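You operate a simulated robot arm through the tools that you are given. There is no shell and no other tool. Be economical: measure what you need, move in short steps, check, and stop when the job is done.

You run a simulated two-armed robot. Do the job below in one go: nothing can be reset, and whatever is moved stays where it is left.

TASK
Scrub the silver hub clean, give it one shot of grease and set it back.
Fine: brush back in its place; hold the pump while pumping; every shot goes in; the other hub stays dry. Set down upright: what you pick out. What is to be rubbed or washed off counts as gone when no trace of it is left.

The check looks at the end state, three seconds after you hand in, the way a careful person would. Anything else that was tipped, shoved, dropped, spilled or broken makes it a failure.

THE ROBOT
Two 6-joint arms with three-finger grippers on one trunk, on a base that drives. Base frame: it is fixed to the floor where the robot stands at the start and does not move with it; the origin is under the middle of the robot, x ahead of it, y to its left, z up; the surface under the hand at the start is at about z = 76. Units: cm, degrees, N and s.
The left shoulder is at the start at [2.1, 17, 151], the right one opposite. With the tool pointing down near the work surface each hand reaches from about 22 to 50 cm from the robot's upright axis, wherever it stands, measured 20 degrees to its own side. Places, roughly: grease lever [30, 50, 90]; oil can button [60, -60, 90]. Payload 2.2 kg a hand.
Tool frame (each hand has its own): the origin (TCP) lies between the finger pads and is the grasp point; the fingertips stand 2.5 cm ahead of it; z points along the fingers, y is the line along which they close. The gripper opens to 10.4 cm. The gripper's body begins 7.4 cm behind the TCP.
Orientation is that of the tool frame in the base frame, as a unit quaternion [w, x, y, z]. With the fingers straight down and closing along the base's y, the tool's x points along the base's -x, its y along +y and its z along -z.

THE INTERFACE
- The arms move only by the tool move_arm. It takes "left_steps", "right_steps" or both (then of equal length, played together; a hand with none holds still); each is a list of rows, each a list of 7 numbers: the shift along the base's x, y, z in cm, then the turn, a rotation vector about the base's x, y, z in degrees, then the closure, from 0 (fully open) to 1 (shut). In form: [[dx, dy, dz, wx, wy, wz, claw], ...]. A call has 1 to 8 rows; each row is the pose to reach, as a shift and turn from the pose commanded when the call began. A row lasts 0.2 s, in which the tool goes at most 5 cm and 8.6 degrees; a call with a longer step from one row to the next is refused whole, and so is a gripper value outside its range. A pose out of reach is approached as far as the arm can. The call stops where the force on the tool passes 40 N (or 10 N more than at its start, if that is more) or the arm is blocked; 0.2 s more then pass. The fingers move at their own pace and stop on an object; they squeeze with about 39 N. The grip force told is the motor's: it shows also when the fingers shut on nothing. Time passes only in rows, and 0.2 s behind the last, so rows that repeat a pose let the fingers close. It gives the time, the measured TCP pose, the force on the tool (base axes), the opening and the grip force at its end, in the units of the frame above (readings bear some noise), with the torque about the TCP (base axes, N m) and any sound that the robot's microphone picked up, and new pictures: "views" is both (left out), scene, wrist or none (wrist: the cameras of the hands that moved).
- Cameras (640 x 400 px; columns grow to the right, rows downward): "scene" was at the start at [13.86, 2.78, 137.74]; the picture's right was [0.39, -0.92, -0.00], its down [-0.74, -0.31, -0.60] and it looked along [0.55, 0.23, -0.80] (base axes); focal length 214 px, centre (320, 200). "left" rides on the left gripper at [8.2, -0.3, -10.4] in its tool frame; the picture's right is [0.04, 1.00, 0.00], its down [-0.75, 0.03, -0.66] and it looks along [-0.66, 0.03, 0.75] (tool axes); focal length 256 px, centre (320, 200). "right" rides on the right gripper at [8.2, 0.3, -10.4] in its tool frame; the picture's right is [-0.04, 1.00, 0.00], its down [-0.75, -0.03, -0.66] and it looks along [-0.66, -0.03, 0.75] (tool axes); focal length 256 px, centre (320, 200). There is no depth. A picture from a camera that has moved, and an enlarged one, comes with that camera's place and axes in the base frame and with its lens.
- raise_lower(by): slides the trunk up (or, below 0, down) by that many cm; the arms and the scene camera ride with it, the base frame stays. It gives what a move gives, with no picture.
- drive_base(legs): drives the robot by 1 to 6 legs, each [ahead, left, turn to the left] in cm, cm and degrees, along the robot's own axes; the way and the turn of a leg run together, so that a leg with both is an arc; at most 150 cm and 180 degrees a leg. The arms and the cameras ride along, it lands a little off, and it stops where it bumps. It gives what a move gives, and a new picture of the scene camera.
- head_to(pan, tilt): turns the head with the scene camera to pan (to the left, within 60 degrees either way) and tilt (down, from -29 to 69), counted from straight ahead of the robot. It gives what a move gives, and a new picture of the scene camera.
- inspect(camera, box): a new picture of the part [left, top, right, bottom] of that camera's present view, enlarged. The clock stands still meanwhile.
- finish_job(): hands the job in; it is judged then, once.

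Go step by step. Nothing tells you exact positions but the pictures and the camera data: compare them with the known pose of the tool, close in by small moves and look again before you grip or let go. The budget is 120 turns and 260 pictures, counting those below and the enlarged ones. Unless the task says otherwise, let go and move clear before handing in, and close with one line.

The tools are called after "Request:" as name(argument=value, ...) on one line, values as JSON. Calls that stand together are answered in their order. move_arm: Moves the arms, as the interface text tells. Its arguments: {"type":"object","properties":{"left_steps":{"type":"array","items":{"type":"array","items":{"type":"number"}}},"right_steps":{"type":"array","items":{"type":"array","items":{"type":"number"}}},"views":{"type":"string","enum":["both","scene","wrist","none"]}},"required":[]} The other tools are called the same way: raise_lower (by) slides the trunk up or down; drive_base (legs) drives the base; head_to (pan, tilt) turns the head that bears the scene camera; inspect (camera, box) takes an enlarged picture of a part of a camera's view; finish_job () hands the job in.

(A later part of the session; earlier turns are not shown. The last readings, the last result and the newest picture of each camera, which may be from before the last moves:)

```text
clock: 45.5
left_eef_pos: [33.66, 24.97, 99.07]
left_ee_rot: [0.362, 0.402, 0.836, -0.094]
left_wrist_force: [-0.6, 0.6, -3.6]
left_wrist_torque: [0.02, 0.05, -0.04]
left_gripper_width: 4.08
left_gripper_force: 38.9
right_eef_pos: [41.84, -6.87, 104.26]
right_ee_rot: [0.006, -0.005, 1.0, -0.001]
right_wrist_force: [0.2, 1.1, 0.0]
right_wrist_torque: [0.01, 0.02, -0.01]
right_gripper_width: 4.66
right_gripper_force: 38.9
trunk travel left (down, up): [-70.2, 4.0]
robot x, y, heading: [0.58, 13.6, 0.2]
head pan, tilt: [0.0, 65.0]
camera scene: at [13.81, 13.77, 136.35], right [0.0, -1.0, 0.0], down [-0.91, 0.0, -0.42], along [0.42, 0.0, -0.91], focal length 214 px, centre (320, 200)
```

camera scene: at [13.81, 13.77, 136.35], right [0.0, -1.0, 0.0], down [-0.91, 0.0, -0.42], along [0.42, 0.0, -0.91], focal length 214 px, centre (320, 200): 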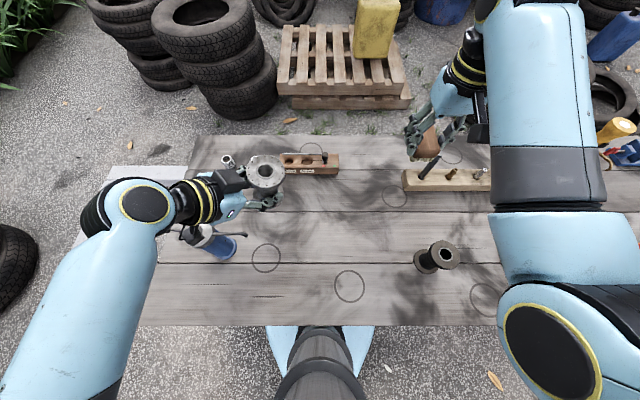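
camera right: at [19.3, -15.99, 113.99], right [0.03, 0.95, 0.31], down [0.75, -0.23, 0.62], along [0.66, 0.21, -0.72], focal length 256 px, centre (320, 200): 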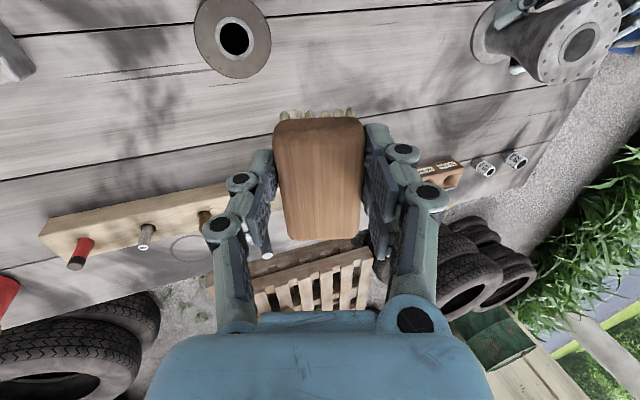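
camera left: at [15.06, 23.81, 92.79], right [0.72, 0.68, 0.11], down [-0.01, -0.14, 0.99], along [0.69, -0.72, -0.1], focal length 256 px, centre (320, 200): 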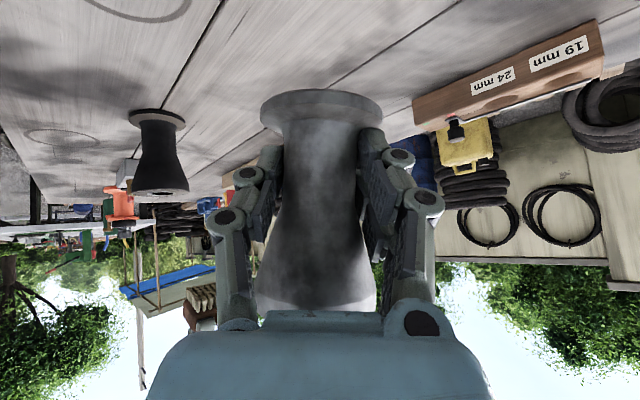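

Now the right hand hovers above the brush's place for a check.

Request:
move_arm(right_steps=[[2, 1.5, -4, 0, 0, 0, 1], [4, 3, -8, 0, 0, 0, 1], [5, 4.1, -12, 0, 0, 0, 1], [5, 4.1, -16, 0, 0, 0, 1]])

```text
clock: 46.5
left_eef_pos: [33.69, 24.75, 99.03]
left_ee_rot: [0.361, 0.403, 0.836, -0.093]
left_wrist_force: [0.1, 0.2, -4.8]
left_wrist_torque: [0.01, 0.05, -0.02]
left_gripper_width: 4.05
left_gripper_force: 39.1
right_eef_pos: [46.93, -2.84, 88.12]
right_ee_rot: [0.005, -0.005, 1.0, -0.001]
right_wrist_force: [0.1, -1.4, -0.8]
right_wrist_torque: [0.0, 0.03, -0.02]
right_gripper_width: 4.68
right_gripper_force: 38.9
trunk travel left (down, up): [-70.2, 4.0]
robot x, y, heading: [0.6, 13.81, -0.1]
head pan, tilt: [0.0, 65.0]
camera scene: at [13.87, 13.58, 136.35], right [0.0, -1.0, 0.0], down [-0.91, 0.0, -0.42], along [0.42, 0.0, -0.91], focal length 214 px, centre (320, 200)
camera right: at [38.81, -2.64, 98.35], right [0.03, 1.0, 0.0], down [0.75, -0.02, 0.66], along [0.66, -0.02, -0.75], focal length 256 px, centre (320, 200)
```

scene: 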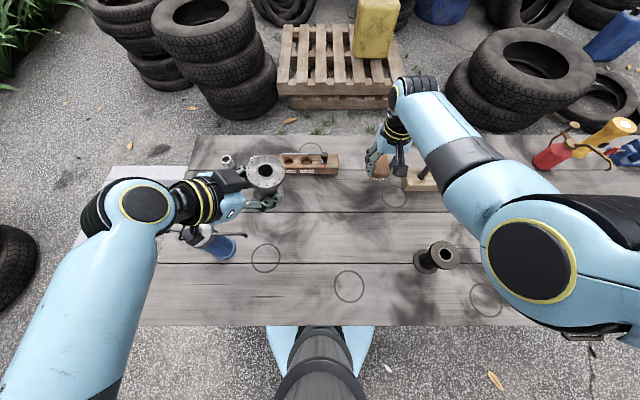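
right: 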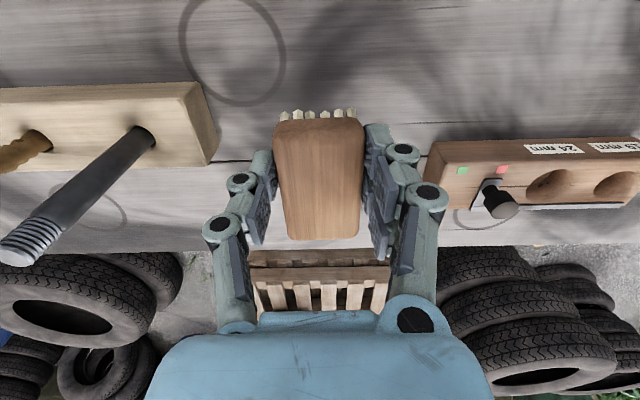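

Lower to the resting height and compare with the picture taken when I gripped it.

Request:
move_arm(right_steps=[[-0.1, 0, -3, 0, 0, 0, 1], [-0.1, 0, -5.5, 0, 0, 0, 1], [-0.1, 0, -6.5, 0, 0, 0, 1]], views="wrist")

```text
clock: 47.4
left_eef_pos: [33.58, 24.82, 99.01]
left_ee_rot: [0.361, 0.402, 0.836, -0.093]
left_wrist_force: [-0.3, -0.4, -3.6]
left_wrist_torque: [0.03, 0.04, -0.01]
left_gripper_width: 4.1
left_gripper_force: 39.4
right_eef_pos: [46.8, -2.98, 81.62]
right_ee_rot: [0.005, -0.005, 1.0, -0.001]
right_wrist_force: [0.4, 0.1, -1.2]
right_wrist_torque: [0.01, 0.04, -0.01]
right_gripper_width: 4.68
right_gripper_force: 38.7
trunk travel left (down, up): [-70.2, 4.0]
robot x, y, heading: [0.84, 13.83, 0.3]
head pan, tilt: [0.0, 65.0]
camera right: at [38.69, -2.72, 91.87], right [0.03, 1.0, 0.0], down [0.75, -0.02, 0.66], along [0.66, -0.02, -0.75], focal length 256 px, centre (320, 200)
```

right: 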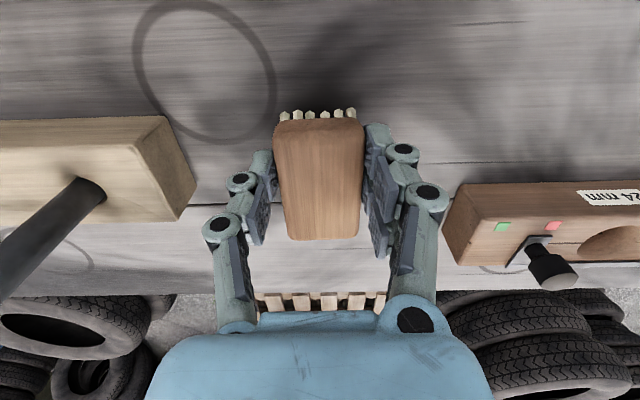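

Matches. Lower the last bit gently until it rests.

Request:
move_arm(right_steps=[[0, 0, -0.3, 0, 0, 0, 1], [0, 0, -0.6, 0, 0, 0, 1], [0, 0, -0.6, 0, 0, 0, 1]], views="wrist")

```text
clock: 48.1
left_eef_pos: [33.54, 24.87, 99.07]
left_ee_rot: [0.361, 0.403, 0.836, -0.094]
left_wrist_force: [-0.6, 0.0, -3.2]
left_wrist_torque: [0.05, 0.04, -0.02]
left_gripper_width: 4.06
left_gripper_force: 38.9
right_eef_pos: [46.71, -3.05, 81.1]
right_ee_rot: [0.005, -0.005, 1.0, -0.001]
right_wrist_force: [0.5, -0.4, -0.7]
right_wrist_torque: [-0.01, 0.02, 0.03]
right_gripper_width: 4.67
right_gripper_force: 38.5
trunk travel left (down, up): [-70.2, 4.0]
robot x, y, heading: [0.93, 13.86, 0.1]
head pan, tilt: [0.0, 65.0]
camera right: at [38.65, -2.73, 91.3], right [0.03, 1.0, 0.0], down [0.75, -0.02, 0.66], along [0.66, -0.02, -0.75], focal length 256 px, centre (320, 200)
```

right: 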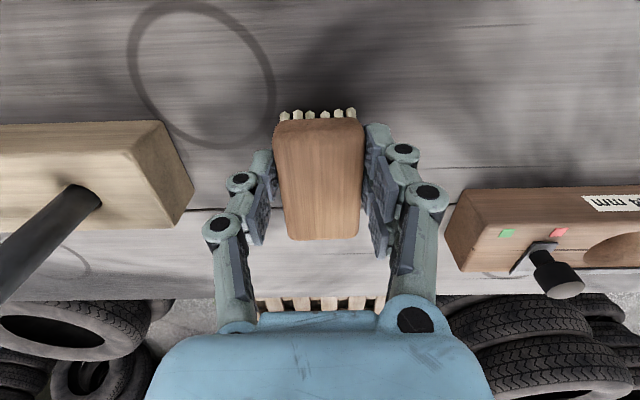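

No contact yet; lower a bit more.

Request:
move_arm(right_steps=[[0, 0, -0.3, 0, 0, 0, 1], [0, 0, -0.6, 0, 0, 0, 1], [0, 0, -0.9, 0, 0, 0, 1], [0, 0, -0.9, 0, 0, 0, 1]], views="none")

```text
clock: 49.1
left_eef_pos: [33.51, 24.92, 99.05]
left_ee_rot: [0.362, 0.403, 0.835, -0.094]
left_wrist_force: [-0.4, 0.1, -3.8]
left_wrist_torque: [0.02, 0.03, 0.0]
left_gripper_width: 4.09
left_gripper_force: 38.9
right_eef_pos: [46.74, -2.99, 80.65]
right_ee_rot: [0.008, -0.004, 1.0, -0.001]
right_wrist_force: [3.3, -2.9, 29.4]
right_wrist_torque: [-0.07, 0.5, 0.07]
right_gripper_width: 4.68
right_gripper_force: 38.9
right hand out of reach, approached as far as the arm can: row 3, 4
trunk travel left (down, up): [-70.2, 4.0]
robot x, y, heading: [0.52, 13.73, 0.1]
head pan, tilt: [0.0, 65.0]
```

Contact at z≈80.65. I back off the pressure, open gently and rise straight up.

Request:
move_arm(right_steps=[[0, 0, 0.5, 0, 0, 0, 1], [0, 0, 0.5, 0, 0, 0, 0.5], [0, 0, 0.5, 0, 0, 0, 0.3], [0, 0, 0.5, 0, 0, 0, 0.3], [0, 0, 3, 0, 0, 0, 0.3], [-0.5, 0, 7, 0, 0, 0, 0.3]], views="wrist")

```text
clock: 50.5
left_eef_pos: [33.64, 24.79, 99.1]
left_ee_rot: [0.361, 0.403, 0.836, -0.094]
left_wrist_force: [0.1, 1.1, -4.3]
left_wrist_torque: [0.04, 0.0, -0.04]
left_gripper_width: 4.07
left_gripper_force: 39.0
right_eef_pos: [49.76, -2.56, 83.81]
right_ee_rot: [0.004, -0.005, 1.0, -0.001]
right_wrist_force: [-0.9, -0.7, -0.3]
right_wrist_torque: [0.01, 0.0, 0.0]
right_gripper_width: 7.27
right_gripper_force: 0.1
right hand out of reach, approached as far as the arm can: row 5, 6
trunk travel left (down, up): [-70.2, 4.0]
robot x, y, heading: [0.56, 13.54, 0.2]
head pan, tilt: [0.0, 65.0]
camera right: at [41.74, -2.15, 94.08], right [0.03, 1.0, 0.0], down [0.75, -0.02, 0.66], along [0.66, -0.02, -0.75], focal length 256 px, centre (320, 200)
```

right: 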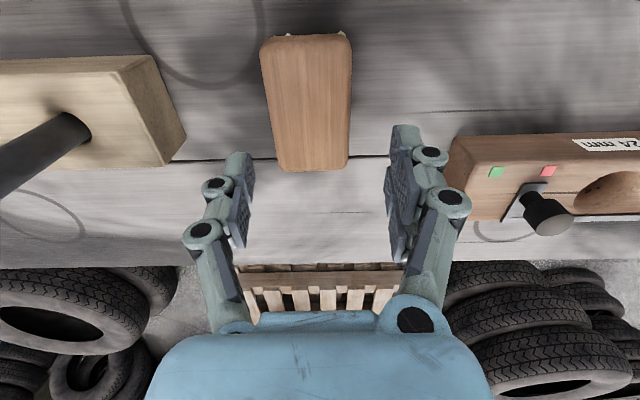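

Brush stands back in its place (centre ≈ (47.6, -2.9)). I lift the right hand away and restore the left hand's tilt so the hub is upright again.

Request:
move_arm(left_steps=[[0, 0, 1, -4.8, 0.4, 1.4, 1], [0, 0, 2, -9.6, 0.9, 2.8, 1], [0, 0, 2, -9.6, 0.9, 2.8, 1], [0, 0, 2, -9.6, 0.9, 2.8, 1], [0, 0, 2, -9.6, 0.9, 2.8, 1]], right_steps=[[-1, 0, 4, 0, 0, 0, 0.3], [-2, 0, 8, 0, 0, 0, 0.3], [-3, -2, 12, 0, 0, 0, 0.3], [-5, -5, 15, 0, 0, 0, 0.3], [-7, -8, 18, 0, 0, 0, 0.3]], views="none")

Request:
drive_base(legs=[[-12, 0, 0]])

```text
clock: 51.8
left_eef_pos: [33.65, 24.72, 101.0]
left_ee_rot: [0.389, 0.35, 0.838, -0.158]
left_wrist_force: [0.1, -1.0, -3.5]
left_wrist_torque: [0.05, 0.05, -0.02]
left_gripper_width: 4.1
left_gripper_force: 39.1
right_eef_pos: [57.42, -10.21, 92.22]
right_ee_rot: [0.003, -0.004, 1.0, 0.001]
right_wrist_force: [0.4, -0.4, -0.6]
right_wrist_torque: [0.0, -0.01, 0.01]
right_gripper_width: 7.27
right_gripper_force: 0.1
right hand out of reach, approached as far as the arm can: row 1, 2, 3, 4, 5
trunk travel left (down, up): [-70.2, 4.0]
robot x, y, heading: [0.77, 13.59, 0.1]
head pan, tilt: [0.0, 65.0]
```

```text
clock: 53.0
left_eef_pos: [21.79, 24.79, 101.03]
left_ee_rot: [0.39, 0.35, 0.837, -0.157]
left_wrist_force: [0.4, -0.5, -4.3]
left_wrist_torque: [-0.03, 0.01, -0.01]
left_gripper_width: 4.06
left_gripper_force: 38.8
right_eef_pos: [45.47, -10.03, 92.34]
right_ee_rot: [0.004, -0.005, 1.0, -0.001]
right_wrist_force: [0.2, 0.2, 0.7]
right_wrist_torque: [-0.02, 0.0, -0.02]
right_gripper_width: 7.27
right_gripper_force: 0.1
trunk travel left (down, up): [-70.2, 4.0]
robot x, y, heading: [-10.99, 13.77, 0.2]
head pan, tilt: [0.0, 65.0]
camera scene: at [1.84, 13.6, 136.36], right [0.0, -1.0, 0.0], down [-0.91, 0.0, -0.42], along [0.42, 0.0, -0.91], focal length 214 px, centre (320, 200)
```

scene: 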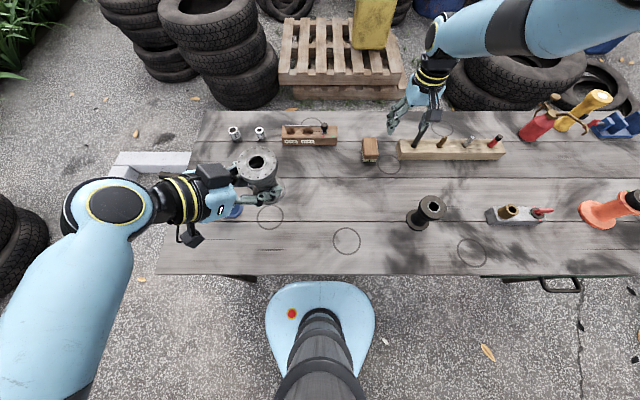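

All intact. Right hand rises clear; the left hand turns to point straight ahead so it can slide the hub beneath the spout.

Request:
move_arm(left_steps=[[0.5, -0.7, 0, 0, 0, 8.3, 1], [1, -1.4, 0, 0, 0, 16.6, 1], [1.5, -2.1, 0, 0, 0, 25, 1], [2, -2.8, 0, 0, 0, 33.3, 1], [2.5, -3.5, 0, 0, 0, 41.6, 1], [3, -4.2, 0, 0, 0, 50, 1]], right_steps=[[-1, 0, 3, 0, 0, 0, 0.3], [-2, 0, 6, 0, 0, 0, 0.3], [-4, -1, 9, 0, 0, 0, 0.3], [-6, -2, 12, 0, 0, 0, 0.3], [-8, -4, 13, 0, 0, 0, 0.3], [-10, -6, 13, 0, 0, 0, 0.3]])

```text
clock: 53.8
left_eef_pos: [22.79, 28.87, 99.42]
left_ee_rot: [0.397, 0.264, 0.879, -0.016]
left_wrist_force: [-0.3, 0.6, -3.5]
left_wrist_torque: [0.04, 0.06, -0.02]
left_gripper_width: 4.05
left_gripper_force: 38.5
right_eef_pos: [48.08, -10.57, 96.35]
right_ee_rot: [0.003, -0.005, 1.0, -0.001]
right_wrist_force: [-0.2, 0.3, -0.4]
right_wrist_torque: [0.02, 0.03, 0.02]
right_gripper_width: 7.28
right_gripper_force: 0.0
right hand out of reach, approached as far as the arm can: row 1, 2, 3
trunk travel left (down, up): [-70.2, 4.0]
robot x, y, heading: [-11.12, 13.48, -0.2]
head pan, tilt: [0.0, 65.0]
stopped in row 3 (left hand): the arm was blocked; the commanded pose is now the measured one
camera scene: at [1.87, 13.56, 136.35], right [0.0, -1.0, 0.0], down [-0.91, 0.0, -0.42], along [0.42, 0.0, -0.91], focal length 214 px, centre (320, 200)
camera right: at [39.96, -10.22, 106.61], right [0.03, 1.0, 0.0], down [0.75, -0.02, 0.66], along [0.66, -0.02, -0.75], focal length 256 px, centre (320, 200)
camera left: at [11.06, 34.77, 100.61], right [0.46, 0.88, 0.15], down [-0.03, -0.16, 0.99], along [0.89, -0.45, -0.05], focal length 256 px, centre (320, 200)
```

scene: 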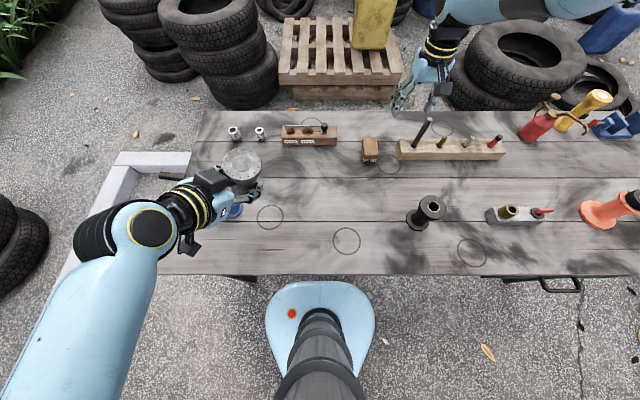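
right: 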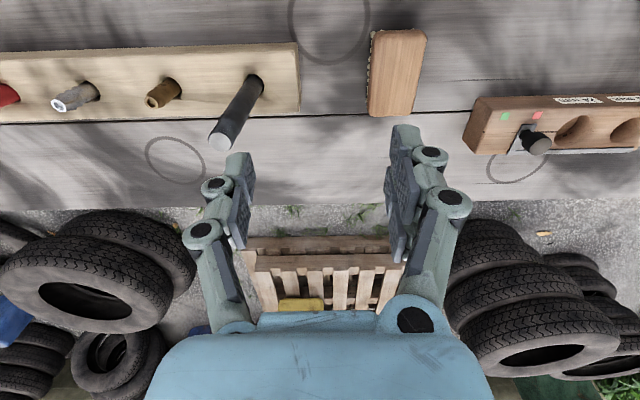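
left: 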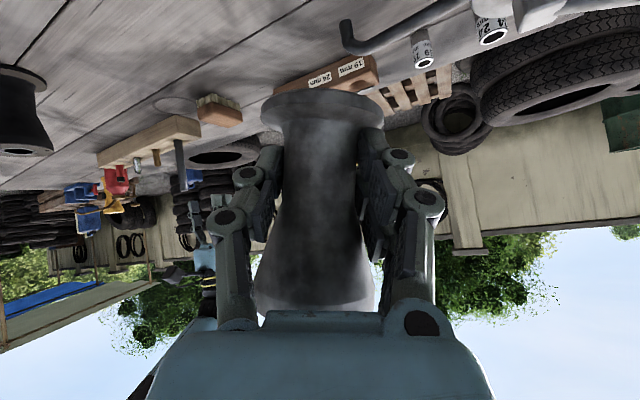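

The left arm needs the target farther out on its own side. I retract the right hand up and back, then shift the base to the right.

Request:
move_arm(right_steps=[[-2, 0, 4, 0, 0, 0, 0.3], [-5, 0, 7, 0, 0, 0, 0.3], [-9, 0, 9, 0, 0, 0, 0.3], [-13, 0, 10, 0, 0, 0, 0.3]], views="none")

Request:
drive_base(legs=[[0, -13, 0]])

```text
clock: 54.8
left_eef_pos: [22.94, 28.78, 99.52]
left_ee_rot: [0.399, 0.263, 0.878, -0.015]
left_wrist_force: [0.4, -0.4, -3.7]
left_wrist_torque: [0.01, 0.0, -0.01]
left_gripper_width: 4.08
left_gripper_force: 38.9
right_eef_pos: [49.83, -10.55, 99.69]
right_ee_rot: [0.004, -0.005, 1.0, 0.0]
right_wrist_force: [-0.8, -1.2, 0.1]
right_wrist_torque: [-0.04, -0.04, 0.02]
right_gripper_width: 7.3
right_gripper_force: 0.1
right hand out of reach, approached as far as the arm can: row 1, 2, 3, 4
trunk travel left (down, up): [-70.2, 4.0]
robot x, y, heading: [-11.13, 13.64, -0.2]
head pan, tilt: [0.0, 65.0]
```

```text
clock: 56.1
left_eef_pos: [22.9, 15.77, 99.47]
left_ee_rot: [0.399, 0.263, 0.878, -0.015]
left_wrist_force: [-0.2, 0.2, -4.2]
left_wrist_torque: [0.04, 0.02, 0.01]
left_gripper_width: 4.06
left_gripper_force: 39.1
right_eef_pos: [49.89, -23.6, 99.76]
right_ee_rot: [0.003, -0.006, 1.0, 0.0]
right_wrist_force: [0.2, -0.1, 0.1]
right_wrist_torque: [0.01, -0.03, -0.05]
right_gripper_width: 7.27
right_gripper_force: 0.1
trunk travel left (down, up): [-70.2, 4.0]
robot x, y, heading: [-10.8, 0.76, 0.3]
head pan, tilt: [0.0, 65.0]
camera scene: at [1.91, 0.5, 136.35], right [0.0, -1.0, 0.0], down [-0.91, 0.0, -0.42], along [0.42, 0.0, -0.91], focal length 214 px, centre (320, 200)
```

scene: 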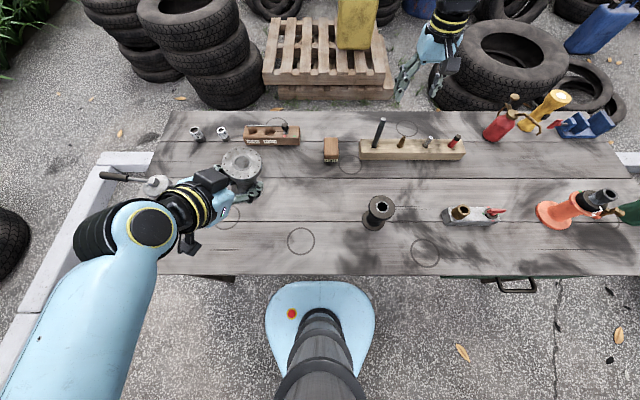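

Now I probe the right arm, which seems to be stuck stretched out, while turning the left hand to point forward.

Request:
move_arm(left_steps=[[0.3, 0.8, 0, 0, 0, 8.3, 1], [0.6, 1.6, 0, 0, 0, 16.6, 1], [0.9, 2.4, 0, 0, 0, 25, 1]], right_steps=[[0, 0, 4, 0, 0, 0, 0.3], [0, 0, 8, 0, 0, 0, 0.3], [0, 0, 12, 0, 0, 0, 0.3]], views="none")

```text
clock: 56.9
left_eef_pos: [23.65, 23.03, 99.03]
left_ee_rot: [0.39, 0.14, 0.902, 0.118]
left_wrist_force: [-0.6, 0.0, -3.9]
left_wrist_torque: [0.0, 0.06, -0.04]
left_gripper_width: 4.06
left_gripper_force: 39.2
right_eef_pos: [54.14, -23.55, 110.06]
right_ee_rot: [0.003, -0.006, 1.0, -0.001]
right_wrist_force: [-1.0, 0.1, 0.6]
right_wrist_torque: [-0.04, -0.01, 0.02]
right_gripper_width: 7.28
right_gripper_force: 0.1
right hand out of reach, approached as far as the arm can: row 1, 2, 3
trunk travel left (down, up): [-70.2, 4.0]
robot x, y, heading: [-11.27, 0.98, 0.2]
head pan, tilt: [0.0, 65.0]
stopped in row 3 (left hand): the arm was blocked; the commanded pose is now the measured one
```

The left arm prefers a wider bearing; I'll take the hub in from the robot's side at y≈30 instead, straightening it as it goes, and pull the right hand back in.

Request:
move_arm(left_steps=[[-0.9, 2, -1.5, -4.8, -0.7, 2.2, 1], [-1.8, 4, -3, -9.6, -1.5, 4.5, 1], [-2.7, 6, -4.5, -14.4, -2.2, 6.7, 1], [-3.6, 7.5, -6, -19.1, -2.9, 8.9, 1], [-3.6, 7.5, -8, -19.1, -2.9, 8.9, 1]], right_steps=[[-5, 0, 0, 0, 0, 0, 0.3], [-10, 0, 0, 0, 0, 0, 0.3], [-15, 0, 0, 0, 0, 0, 0.3], [-20, 0, 0, 0, 0, 0, 0.3], [-25, 0, 0, 0, 0, 0, 0.3]])

```text
clock: 58.1
left_eef_pos: [20.08, 30.38, 91.11]
left_ee_rot: [0.421, -0.002, 0.907, 0.0]
left_wrist_force: [0.0, -0.5, -4.2]
left_wrist_torque: [0.02, 0.05, -0.03]
left_gripper_width: 4.07
left_gripper_force: 39.3
right_eef_pos: [50.42, -23.52, 100.65]
right_ee_rot: [0.003, -0.006, 1.0, -0.001]
right_wrist_force: [0.7, 0.2, 0.2]
right_wrist_torque: [0.0, 0.03, -0.02]
right_gripper_width: 7.3
right_gripper_force: 0.0
right hand out of reach, approached as far as the arm can: row 1, 2, 3, 4, 5
trunk travel left (down, up): [-70.2, 4.0]
robot x, y, heading: [-11.02, 1.01, 0.3]
head pan, tilt: [0.0, 65.0]
camera scene: at [1.96, 0.48, 136.35], right [0.0, -1.0, 0.0], down [-0.91, 0.0, -0.42], along [0.42, 0.0, -0.91], focal length 214 px, centre (320, 200)
camera right: at [42.42, -23.22, 111.0], right [0.03, 1.0, 0.0], down [0.75, -0.02, 0.66], along [0.66, -0.02, -0.75], focal length 256 px, centre (320, 200)
camera left: at [6.95, 30.03, 91.47], right [-0.03, 1.0, -0.03], down [-0.01, 0.03, 1.0], along [1.0, 0.03, 0.01], focal length 256 px, centre (320, 200)
```

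scene: 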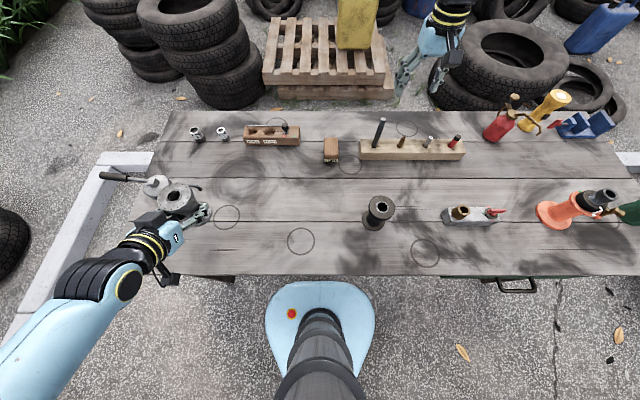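
right: 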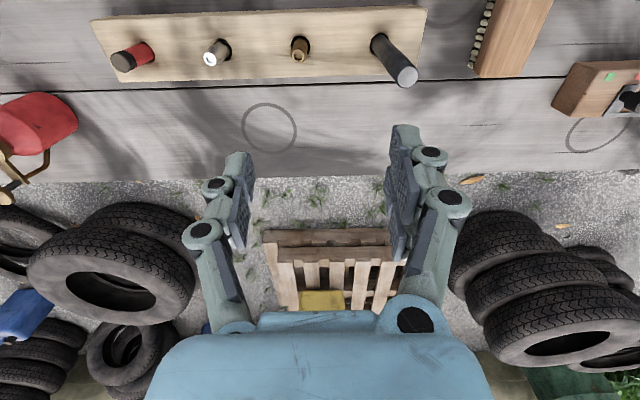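
left: 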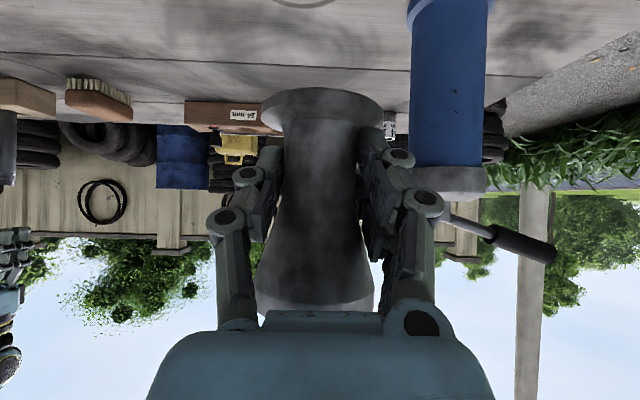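

The left hand holds the hub upright and aligned. I lower it in front of the spout; the right arm appears stuck at full stretch (straight elbow), so I pitch its wrist to unlock the elbow.

Request:
move_arm(left_steps=[[0, 0, -3, 0, 0, 0, 1], [0, 0, -6, 0, 0, 0, 1], [0, 0, -8.5, 0, 0, 0, 1], [0, 0, -9.7, 0, 0, 0, 1]], right_steps=[[0, 0, 0, 0, -8, 0, 0.3], [0, 0, 0, 0, -16, 0, 0.3], [0, 0, 0, 0, -24, 0, 0.3], [0, 0, 0, 0, -32, 0, 0.3]], views="none")

Request:
inspect(camera="scene", box=[90, 150, 250, 250])

Request:
inspect(camera="left", box=[230, 50, 570, 320])

```text
clock: 59.1
left_eef_pos: [20.03, 30.43, 82.1]
left_ee_rot: [0.42, -0.002, 0.908, 0.0]
left_wrist_force: [0.7, -0.4, -4.2]
left_wrist_torque: [0.02, 0.03, -0.02]
left_gripper_width: 4.07
left_gripper_force: 39.1
left hand out of reach, approached as far as the arm can: row 4
right_eef_pos: [57.31, -23.45, 96.56]
right_ee_rot: [0.28, -0.004, 0.96, -0.003]
right_wrist_force: [0.2, 0.5, -0.9]
right_wrist_torque: [0.01, -0.01, -0.01]
right_gripper_width: 7.28
right_gripper_force: 0.0
right hand out of reach, approached as far as the arm can: row 1, 2, 3, 4
trunk travel left (down, up): [-70.2, 4.0]
robot x, y, heading: [-10.95, 0.52, -0.0]
head pan, tilt: [0.0, 65.0]
```

```text
4.00 times, centred on (170, 200) of scene
camera zoom: at [1.9, 0.54, 136.36], right [0.0, -1.0, 0.0], down [-0.91, 0.0, -0.42], along [0.42, 0.0, -0.91], focal length 858 px, centre (920, 200)
```

zoom: 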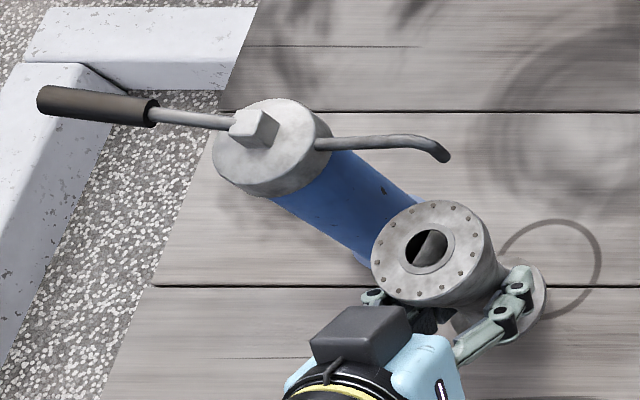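

```text
1.48 times, centred on (400, 185) of left
camera zoom: at [6.92, 30.1, 82.62], right [-0.03, 1.0, -0.03], down [-0.01, 0.03, 1.0], along [1.0, 0.03, 0.01], focal length 379 px, centre (202, 222)
```

zoom: 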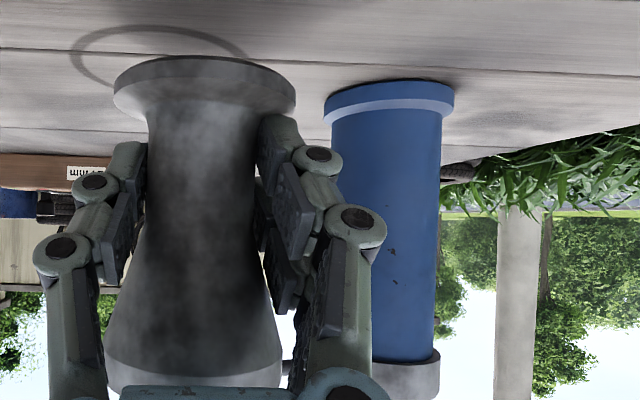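

Hub axis must go ≈5.7 cm forward to sit beneath the spout. First forward a little and lower so its rim passes safely under the tip; the right arm pitches back.

Request:
move_arm(left_steps=[[1, 0, 0, 0, 0, 0, 1], [1.8, 0.1, -0.5, 0, 0, 0, 1], [1.8, 0.1, -1, 0, 0, 0, 1], [1.8, 0.1, -1.4, 0, 0, 0, 1], [1.8, 0.1, -1.4, 0, 0, 0, 1], [1.8, 0.1, -1.4, 0, 0, 0, 1]], right_steps=[[0, 0, 0, 0, 8, 0, 0.3], [0, 0, 0, 0, 16, 0, 0.3], [0, 0, 0, 0, 24, 0, 0.3], [0, 0, 0, 0, 32, 0, 0.3], [0, 0, 0, 0, 40, 0, 0.3], [0, 0, 0, 0, 48, 0, 0.3]], views="none")

```text
clock: 60.5
left_eef_pos: [21.97, 30.5, 80.91]
left_ee_rot: [0.42, -0.002, 0.907, 0.0]
left_wrist_force: [0.1, -0.7, -4.2]
left_wrist_torque: [0.0, 0.04, -0.04]
left_gripper_width: 4.07
left_gripper_force: 39.2
right_eef_pos: [46.19, -23.46, 101.75]
right_ee_rot: [-0.097, -0.006, 0.995, 0.0]
right_wrist_force: [-0.7, 1.1, -0.8]
right_wrist_torque: [0.04, 0.02, 0.0]
right_gripper_width: 7.29
right_gripper_force: 0.0
right hand out of reach, approached as far as the arm can: row 1, 2, 3, 4, 5, 6
trunk travel left (down, up): [-70.2, 4.0]
robot x, y, heading: [-11.12, 0.54, 0.3]
head pan, tilt: [0.0, 65.0]
```

Good. Slide the hub under the spout, and keep working the right arm.

Request:
move_arm(left_steps=[[1, 0, 0, 0, 0, 0, 1], [2, 0, 0, 0, 0, 0, 1], [3, 0, 0, 0, 0, 0, 1], [3.9, 0, 0, 0, 0, 0, 1], [3.9, 0, 0, 0, 0, 0, 1]], right_steps=[[-4, 0, 0, 0, 8, 0, 0.3], [-8, 0, 0, 0, 16, 0, 0.3], [-12, 0, 0, 0, 24, 0, 0.3], [-16, 0, 0, 0, 32, 0, 0.3], [-20, 0, 0, 0, 40, 0, 0.3]], views="scene")

Request:
inspect(camera="scene", box=[90, 140, 250, 240])

```text
clock: 61.7
left_eef_pos: [25.53, 30.5, 80.84]
left_ee_rot: [0.42, -0.002, 0.907, 0.0]
left_wrist_force: [0.2, -0.4, -3.8]
left_wrist_torque: [0.05, 0.03, -0.03]
left_gripper_width: 4.06
left_gripper_force: 39.1
right_eef_pos: [28.77, -23.47, 99.91]
right_ee_rot: [-0.431, -0.005, 0.903, 0.002]
right_wrist_force: [-0.9, -0.2, -0.4]
right_wrist_torque: [0.01, -0.01, -0.02]
right_gripper_width: 7.26
right_gripper_force: 0.1
right hand out of reach, approached as far as the arm can: row 3, 4, 5
trunk travel left (down, up): [-70.2, 4.0]
robot x, y, heading: [-11.33, 0.55, -0.2]
head pan, tilt: [0.0, 65.0]
camera scene: at [1.84, 0.56, 136.36], right [0.0, -1.0, 0.0], down [-0.91, 0.0, -0.42], along [0.42, 0.0, -0.91], focal length 214 px, centre (320, 200)
```

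scene: 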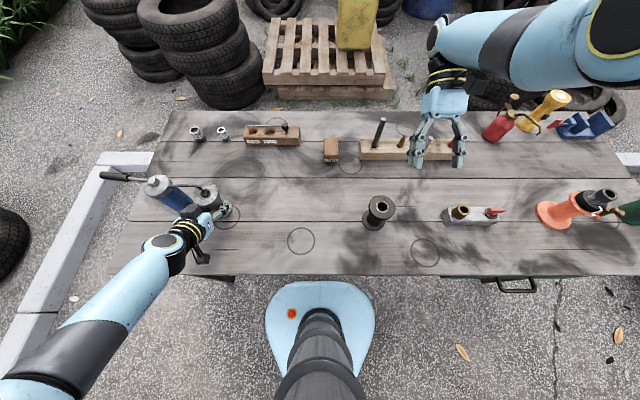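

```text
4.00 times, centred on (170, 190) of scene
camera zoom: at [1.84, 0.56, 136.36], right [0.0, -1.0, 0.0], down [-0.91, 0.0, -0.42], along [0.42, 0.0, -0.91], focal length 858 px, centre (920, 240)
```

zoom: 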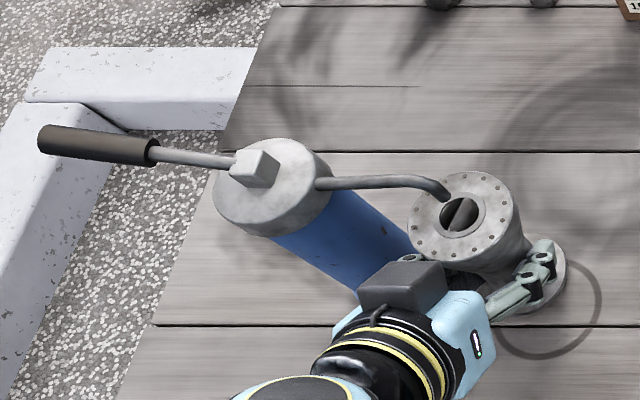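

Almost aligned. Nudge +0.45 x, +0.2 y and lower until the hub rests; the right wrist returns to straight-down.

Request:
move_arm(left_steps=[[0.4, 0.1, 0, 0, 0, 0, 1], [0.7, 0.2, 0, 0, 0, 0, 1], [0.7, 0.2, -0.3, 0, 0, 0, 1], [0.7, 0.2, -0.6, 0, 0, 0, 1], [0.7, 0.2, -0.8, 0, 0, 0, 1], [0.7, 0.2, -0.8, 0, 0, 0, 1]], right_steps=[[0, -1, 0, 0, -8.5, 0, 0.3], [0, -2, 0, 0, -17, 0, 0.3], [0, -3, 0, 0, -25.5, 0, 0.3], [0, -4, 0, 0, -34, 0, 0.3], [0, -5, 0, 0, -42.5, 0, 0.3], [0, -6, 0, 0, -51, 0, 0.3]], views="none")

Request:
inspect(camera="scene", box=[150, 160, 240, 220])

```text
clock: 63.1
left_eef_pos: [26.58, 30.69, 80.29]
left_ee_rot: [0.422, -0.001, 0.906, 0.0]
left_wrist_force: [-5.3, 2.7, 22.6]
left_wrist_torque: [-0.64, 0.39, -0.2]
left_gripper_width: 4.06
left_gripper_force: 38.9
right_eef_pos: [28.67, -29.67, 99.82]
right_ee_rot: [0.002, -0.007, 1.0, -0.001]
right_wrist_force: [-0.2, 1.0, -0.2]
right_wrist_torque: [-0.01, -0.01, 0.02]
right_gripper_width: 7.27
right_gripper_force: 0.0
right hand out of reach, approached as far as the arm can: row 1, 2, 3
trunk travel left (down, up): [-70.2, 4.0]
robot x, y, heading: [-11.06, 0.49, 0.0]
head pan, tilt: [0.0, 65.0]
```

```text
6.67 times, centred on (195, 190) of scene
camera zoom: at [1.69, 0.48, 136.4], right [0.0, -1.0, 0.0], down [-0.91, 0.0, -0.42], along [0.42, 0.0, -0.91], focal length 1430 px, centre (1153, 267)
```

zoom: 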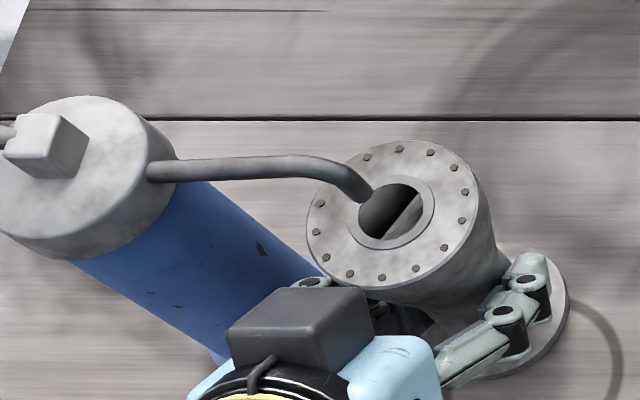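

The hub stands under the spout. I relieve the press, open slightly and withdraw along the fingers to look from the side.

Request:
move_arm(left_steps=[[0, 0, 0.5, 0, 0, 0, 1], [0, 0, 0.5, 0, 0, 0, 0.5], [0, 0, 0.5, 0, 0, 0, 0.42], [-2, 0, 1.5, 0, 0, 0, 0.42], [-5, 0, 3.5, 0, 0, 0, 0.42], [-9, 0, 5, 0, 0, 0, 0.42]], views="wrist")

```text
clock: 64.5
left_eef_pos: [17.31, 30.67, 84.93]
left_ee_rot: [0.422, -0.001, 0.907, -0.001]
left_wrist_force: [0.1, 0.1, 0.4]
left_wrist_torque: [0.0, 0.02, -0.02]
left_gripper_width: 6.05
left_gripper_force: 0.0
right_eef_pos: [28.58, -29.62, 99.87]
right_ee_rot: [0.001, -0.005, 1.0, -0.001]
right_wrist_force: [-0.8, 0.5, 0.8]
right_wrist_torque: [-0.02, 0.0, 0.02]
right_gripper_width: 7.29
right_gripper_force: 0.0
trunk travel left (down, up): [-70.2, 4.0]
robot x, y, heading: [-11.27, 0.57, 0.3]
head pan, tilt: [0.0, 65.0]
camera left: at [4.26, 30.33, 85.39], right [-0.03, 1.0, -0.03], down [-0.02, 0.03, 1.0], along [1.0, 0.03, 0.02], focal length 256 px, centre (320, 200)
```

left: 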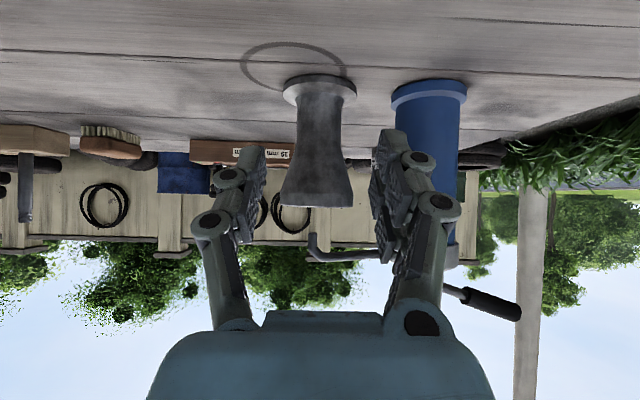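

Request:
inspect(camera="left", box=[260, 130, 540, 310])

Request:
inspect(camera="left", box=[265, 160, 365, 280])

Request:
inspect(camera="scene", box=[150, 160, 240, 220])

```text
2.22 times, centred on (400, 220) of left
camera zoom: at [4.26, 30.33, 85.39], right [-0.03, 1.0, -0.03], down [-0.02, 0.03, 1.0], along [1.0, 0.03, 0.02], focal length 569 px, centre (142, 156)
```

zoom: 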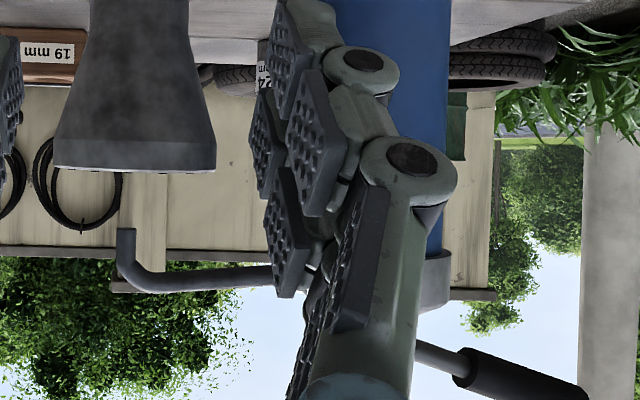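

```text
3.33 times, centred on (315, 220) of left
camera zoom: at [4.26, 30.33, 85.39], right [-0.03, 1.0, -0.03], down [-0.02, 0.03, 1.0], along [1.0, 0.03, 0.02], focal length 853 px, centre (337, 133)
```

zoom: 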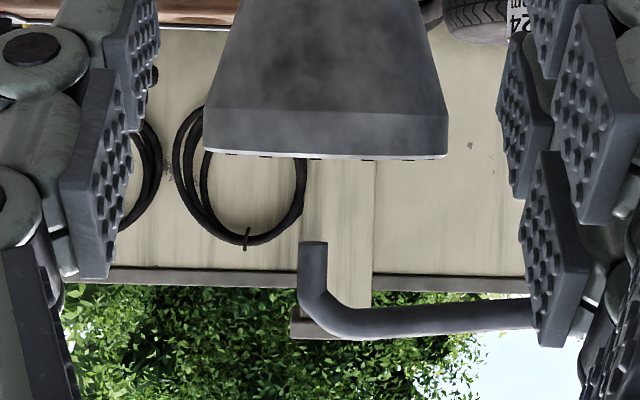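

```text
6.67 times, centred on (195, 190) of scene
camera zoom: at [1.71, 0.53, 136.38], right [0.0, -1.0, 0.0], down [-0.91, 0.0, -0.42], along [0.42, 0.0, -0.91], focal length 1430 px, centre (1153, 267)
```

zoom: 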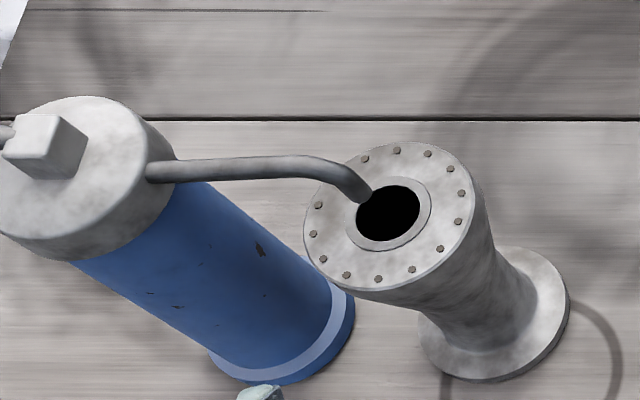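

The tip sits ≈0.45 cm off in x and ≈0.3 in y from the bore centre. I re-grip and correct that offset.

Request:
move_arm(left_steps=[[4, 0, -1.5, 0, 0, 0, 0.42], [7, 0, -3, 0, 0, 0, 0.42], [9, 0, -4.5, 0, 0, 0, 0.42], [9, 0, -4.5, 0, 0, 0, 1], [9, 0, -4.5, 0, 0, 0, 1], [9, 0, -4.1, 0, 0, 0, 1], [8.6, -0.3, -4.1, 0, 0, 0, 1], [8.6, -0.3, -4.1, 0, 0, 0, 1]], views="none")

Request:
move_arm(left_steps=[[0, 0, -0.3, 0, 0, 0, 1], [0, 0, -0.5, 0, 0, 0, 1], [0, 0, -0.7, 0, 0, 0, 1], [0, 0, -0.7, 0, 0, 0, 1]], views="none")

```text
clock: 66.3
left_eef_pos: [26.02, 30.4, 80.79]
left_ee_rot: [0.42, -0.002, 0.907, 0.001]
left_wrist_force: [-0.4, -0.3, -3.9]
left_wrist_torque: [-0.03, 0.04, -0.01]
left_gripper_width: 3.97
left_gripper_force: 38.9
right_eef_pos: [28.67, -29.67, 99.76]
right_ee_rot: [0.0, -0.005, 1.0, -0.002]
right_wrist_force: [0.7, 0.8, -0.8]
right_wrist_torque: [-0.01, 0.01, -0.02]
right_gripper_width: 7.3
right_gripper_force: 0.3
trunk travel left (down, up): [-70.2, 4.0]
robot x, y, heading: [-11.26, 0.61, 0.1]
head pan, tilt: [0.0, 65.0]
```

```text
clock: 67.3
left_eef_pos: [26.16, 30.4, 80.33]
left_ee_rot: [0.422, -0.002, 0.906, 0.001]
left_wrist_force: [-1.7, 4.8, 13.7]
left_wrist_torque: [-0.35, -0.04, -0.09]
left_gripper_width: 4.09
left_gripper_force: 39.2
right_eef_pos: [28.73, -29.63, 99.88]
right_ee_rot: [-0.001, -0.005, 1.0, -0.001]
right_wrist_force: [-0.6, 0.9, 0.4]
right_wrist_torque: [0.02, -0.04, 0.04]
right_gripper_width: 7.27
right_gripper_force: 0.1
trunk travel left (down, up): [-70.2, 4.0]
robot x, y, heading: [-11.22, 0.65, -0.0]
head pan, tilt: [0.0, 65.0]
```

Rested. Release, withdraw and check alignment.

Request:
move_arm(left_steps=[[0, 0, 0.4, 0, 0, 0, 1], [0, 0, 0.4, 0, 0, 0, 0.5], [0, 0, 0.4, 0, 0, 0, 0.42], [-2, 0, 1.5, 0, 0, 0, 0.42], [-5, 0, 3.5, 0, 0, 0, 0.42], [-9, 0, 5, 0, 0, 0, 0.42], [-11, 0, 8, 0, 0, 0, 0.2]], views="none")

Request:
inspect(camera="scene", box=[150, 160, 240, 220])

Request:
inspect(camera="left", box=[255, 60, 495, 280])

```text
clock: 68.9
left_eef_pos: [15.07, 30.37, 88.11]
left_ee_rot: [0.421, -0.002, 0.907, 0.001]
left_wrist_force: [-0.1, -0.4, -0.1]
left_wrist_torque: [0.02, 0.05, -0.01]
left_gripper_width: 8.32
left_gripper_force: 0.1
right_eef_pos: [28.63, -29.61, 99.85]
right_ee_rot: [0.0, -0.005, 1.0, -0.002]
right_wrist_force: [0.5, 0.0, 0.3]
right_wrist_torque: [-0.02, -0.03, -0.03]
right_gripper_width: 7.28
right_gripper_force: 0.1
trunk travel left (down, up): [-70.2, 4.0]
robot x, y, heading: [-11.0, 0.55, -0.0]
head pan, tilt: [0.0, 65.0]
```

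```text
6.67 times, centred on (195, 190) of scene
camera zoom: at [1.8, 0.53, 136.37], right [0.0, -1.0, 0.0], down [-0.91, 0.0, -0.42], along [0.42, 0.0, -0.91], focal length 1430 px, centre (1153, 267)
```

zoom: 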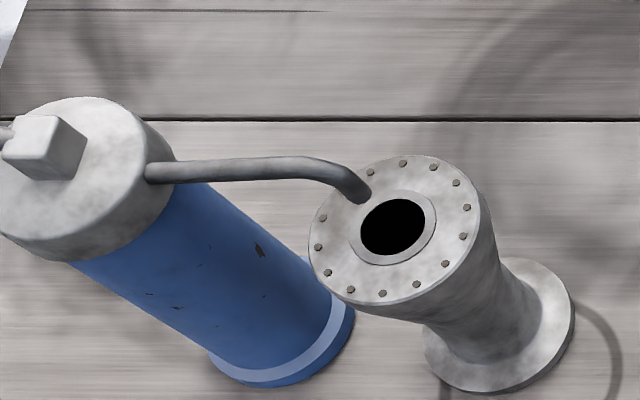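

```text
1.82 times, centred on (375, 170) of left
camera zoom: at [1.91, 30.04, 88.65], right [-0.03, 1.0, -0.03], down [-0.02, 0.03, 1.0], along [1.0, 0.03, 0.02], focal length 465 px, centre (220, 254)
```

zoom: 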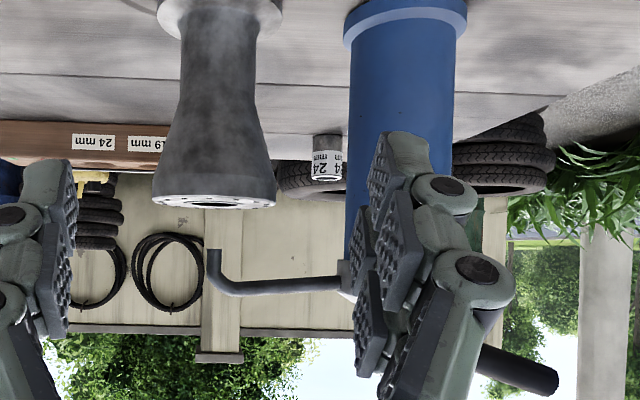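

Aligned: bore (26.4, 29.9), tip (26.5, 29.9). The lever's grip runs from (27.2, 44.3, 93.8) to (27.3, 49.5, 95.3). I drive the base left so the right hand can hold the pump and the left can press the lever.

Request:
drive_base(legs=[[-2, 0, 0], [0, 47.5, 0]])

```text
clock: 72.1
left_eef_pos: [11.94, 75.71, 88.12]
left_ee_rot: [0.42, 0.016, 0.907, -0.009]
left_wrist_force: [-0.9, 0.4, 0.5]
left_wrist_torque: [0.01, -0.01, 0.01]
left_gripper_width: 8.3
left_gripper_force: 0.0
right_eef_pos: [23.01, 15.27, 99.96]
right_ee_rot: [0.0, 0.015, 1.0, -0.002]
right_wrist_force: [1.2, 1.8, 0.5]
right_wrist_torque: [-0.16, 0.06, 0.02]
right_gripper_width: 7.29
right_gripper_force: 0.0
trunk travel left (down, up): [-70.2, 4.0]
robot x, y, heading: [-15.75, 47.08, -2.1]
head pan, tilt: [0.0, 65.0]
camera scene: at [-2.54, 46.57, 136.36], right [-0.04, -1.0, 0.0], down [-0.91, 0.03, -0.42], along [0.42, -0.02, -0.91], focal length 214 px, centre (320, 200)
```

scene: 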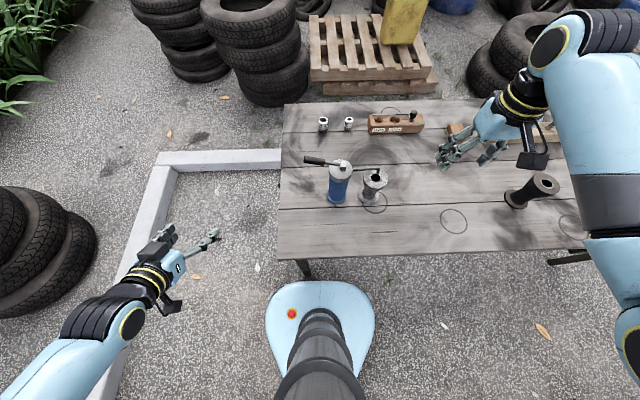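

Adjust the base slightly, then orient both hands in free space: the right to point forward-left for the pump body, the left to point toward −y for the lever.

Request:
drive_base(legs=[[2.5, 1.5, 2.1]])

Request:
move_arm(left_steps=[[0, 0, 2, 0, 0, -8.5, 0.5], [0, 0, 4, 0, 0, -17, 0.8], [0, 0, 6, 0, 0, -25.5, 1], [0, 0, 8, 0, 0, -34, 1], [0, 0, 10, 0, 0, -42.5, 1], [0, 0, 12, 0, 0, -51, 1], [0, 0, 14, 0, 0, -59.5, 1], [0, 0, 14, 0, 0, -68, 1]], right_steps=[[-1.5, 2.3, 0, 1.67, -6.96, 3.6, 0.2], [-3, 4.6, 0, 3.34, -13.9, 7.2, 0.2], [-4.5, 6.9, 0, 5, -20.9, 10.8, 0.2], [-6, 9.2, 0, 6.7, -27.8, 14.5, 0.2], [-7.5, 11.5, 0, 8.4, -34.8, 18, 0.2], [-8.5, 13.8, 0, 10, -41.7, 21.7, 0.2], [-9, 16, 0, 11.7, -48.7, 25.3, 0.2], [-9, 18, 0, 11.7, -48.7, 25.3, 0.2]])

```text
clock: 72.9
left_eef_pos: [11.89, 75.65, 88.24]
left_ee_rot: [0.42, 0.018, 0.907, -0.008]
left_wrist_force: [-0.7, 0.5, 0.6]
left_wrist_torque: [-0.04, -0.01, -0.02]
left_gripper_width: 8.33
left_gripper_force: 0.1
right_eef_pos: [23.28, 15.06, 99.87]
right_ee_rot: [0.001, 0.015, 1.0, -0.001]
right_wrist_force: [-0.9, -0.3, 0.5]
right_wrist_torque: [0.02, 0.04, -0.01]
right_gripper_width: 7.28
right_gripper_force: 0.1
trunk travel left (down, up): [-70.2, 4.0]
robot x, y, heading: [-15.48, 46.92, -2.2]
head pan, tilt: [0.0, 65.0]
stopped in leg 1: the robot was blocked; the commanded pose is now the measured one
camera scene: at [-2.53, 46.3, 136.36], right [-0.04, -1.0, 0.0], down [-0.91, 0.04, -0.42], along [0.42, -0.02, -0.91], focal length 214 px, centre (320, 200)
```

scene: 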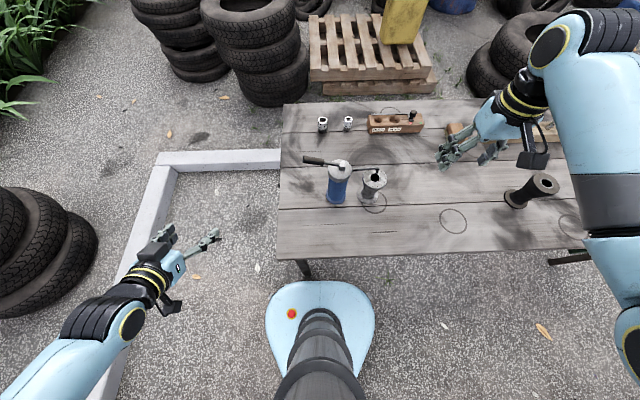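

```text
clock: 74.7
left_eef_pos: [11.97, 75.56, 102.12]
left_ee_rot: [0.344, 0.522, 0.742, -0.243]
left_wrist_force: [0.4, 0.4, 0.4]
left_wrist_torque: [-0.03, -0.01, -0.04]
left_gripper_width: 0.0
left_gripper_force: 28.8
right_eef_pos: [14.07, 33.09, 99.89]
right_ee_rot: [0.407, -0.201, 0.885, 0.103]
right_wrist_force: [1.3, 0.6, 0.2]
right_wrist_torque: [0.01, 0.01, -0.02]
right_gripper_width: 8.33
right_gripper_force: 0.0
trunk travel left (down, up): [-70.2, 4.0]
robot x, y, heading: [-15.8, 46.82, -2.2]
head pan, tilt: [0.0, 65.0]
camera scene: at [-2.48, 46.47, 136.35], right [-0.04, -1.0, 0.0], down [-0.91, 0.04, -0.42], along [0.42, -0.02, -0.91], focal length 214 px, centre (320, 200)
camera right: at [2.28, 27.72, 100.42], right [-0.41, 0.91, 0.05], down [0.01, -0.05, 1.0], along [0.91, 0.41, 0.01], focal length 256 px, centre (320, 200)
camera left: at [7.23, 88.02, 102.52], right [0.93, 0.36, -0.03], down [0.02, 0.03, 1.0], along [0.36, -0.93, 0.01], focal length 256 px, centre (320, 200)
```

scene: 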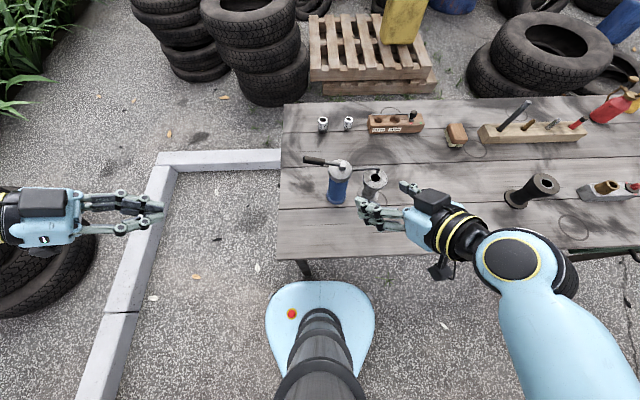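
right: 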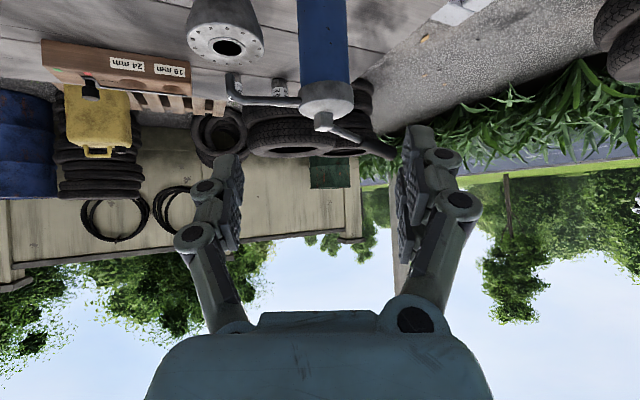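
left: 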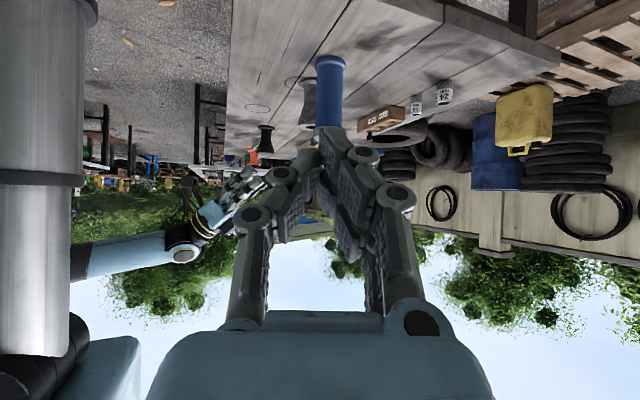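

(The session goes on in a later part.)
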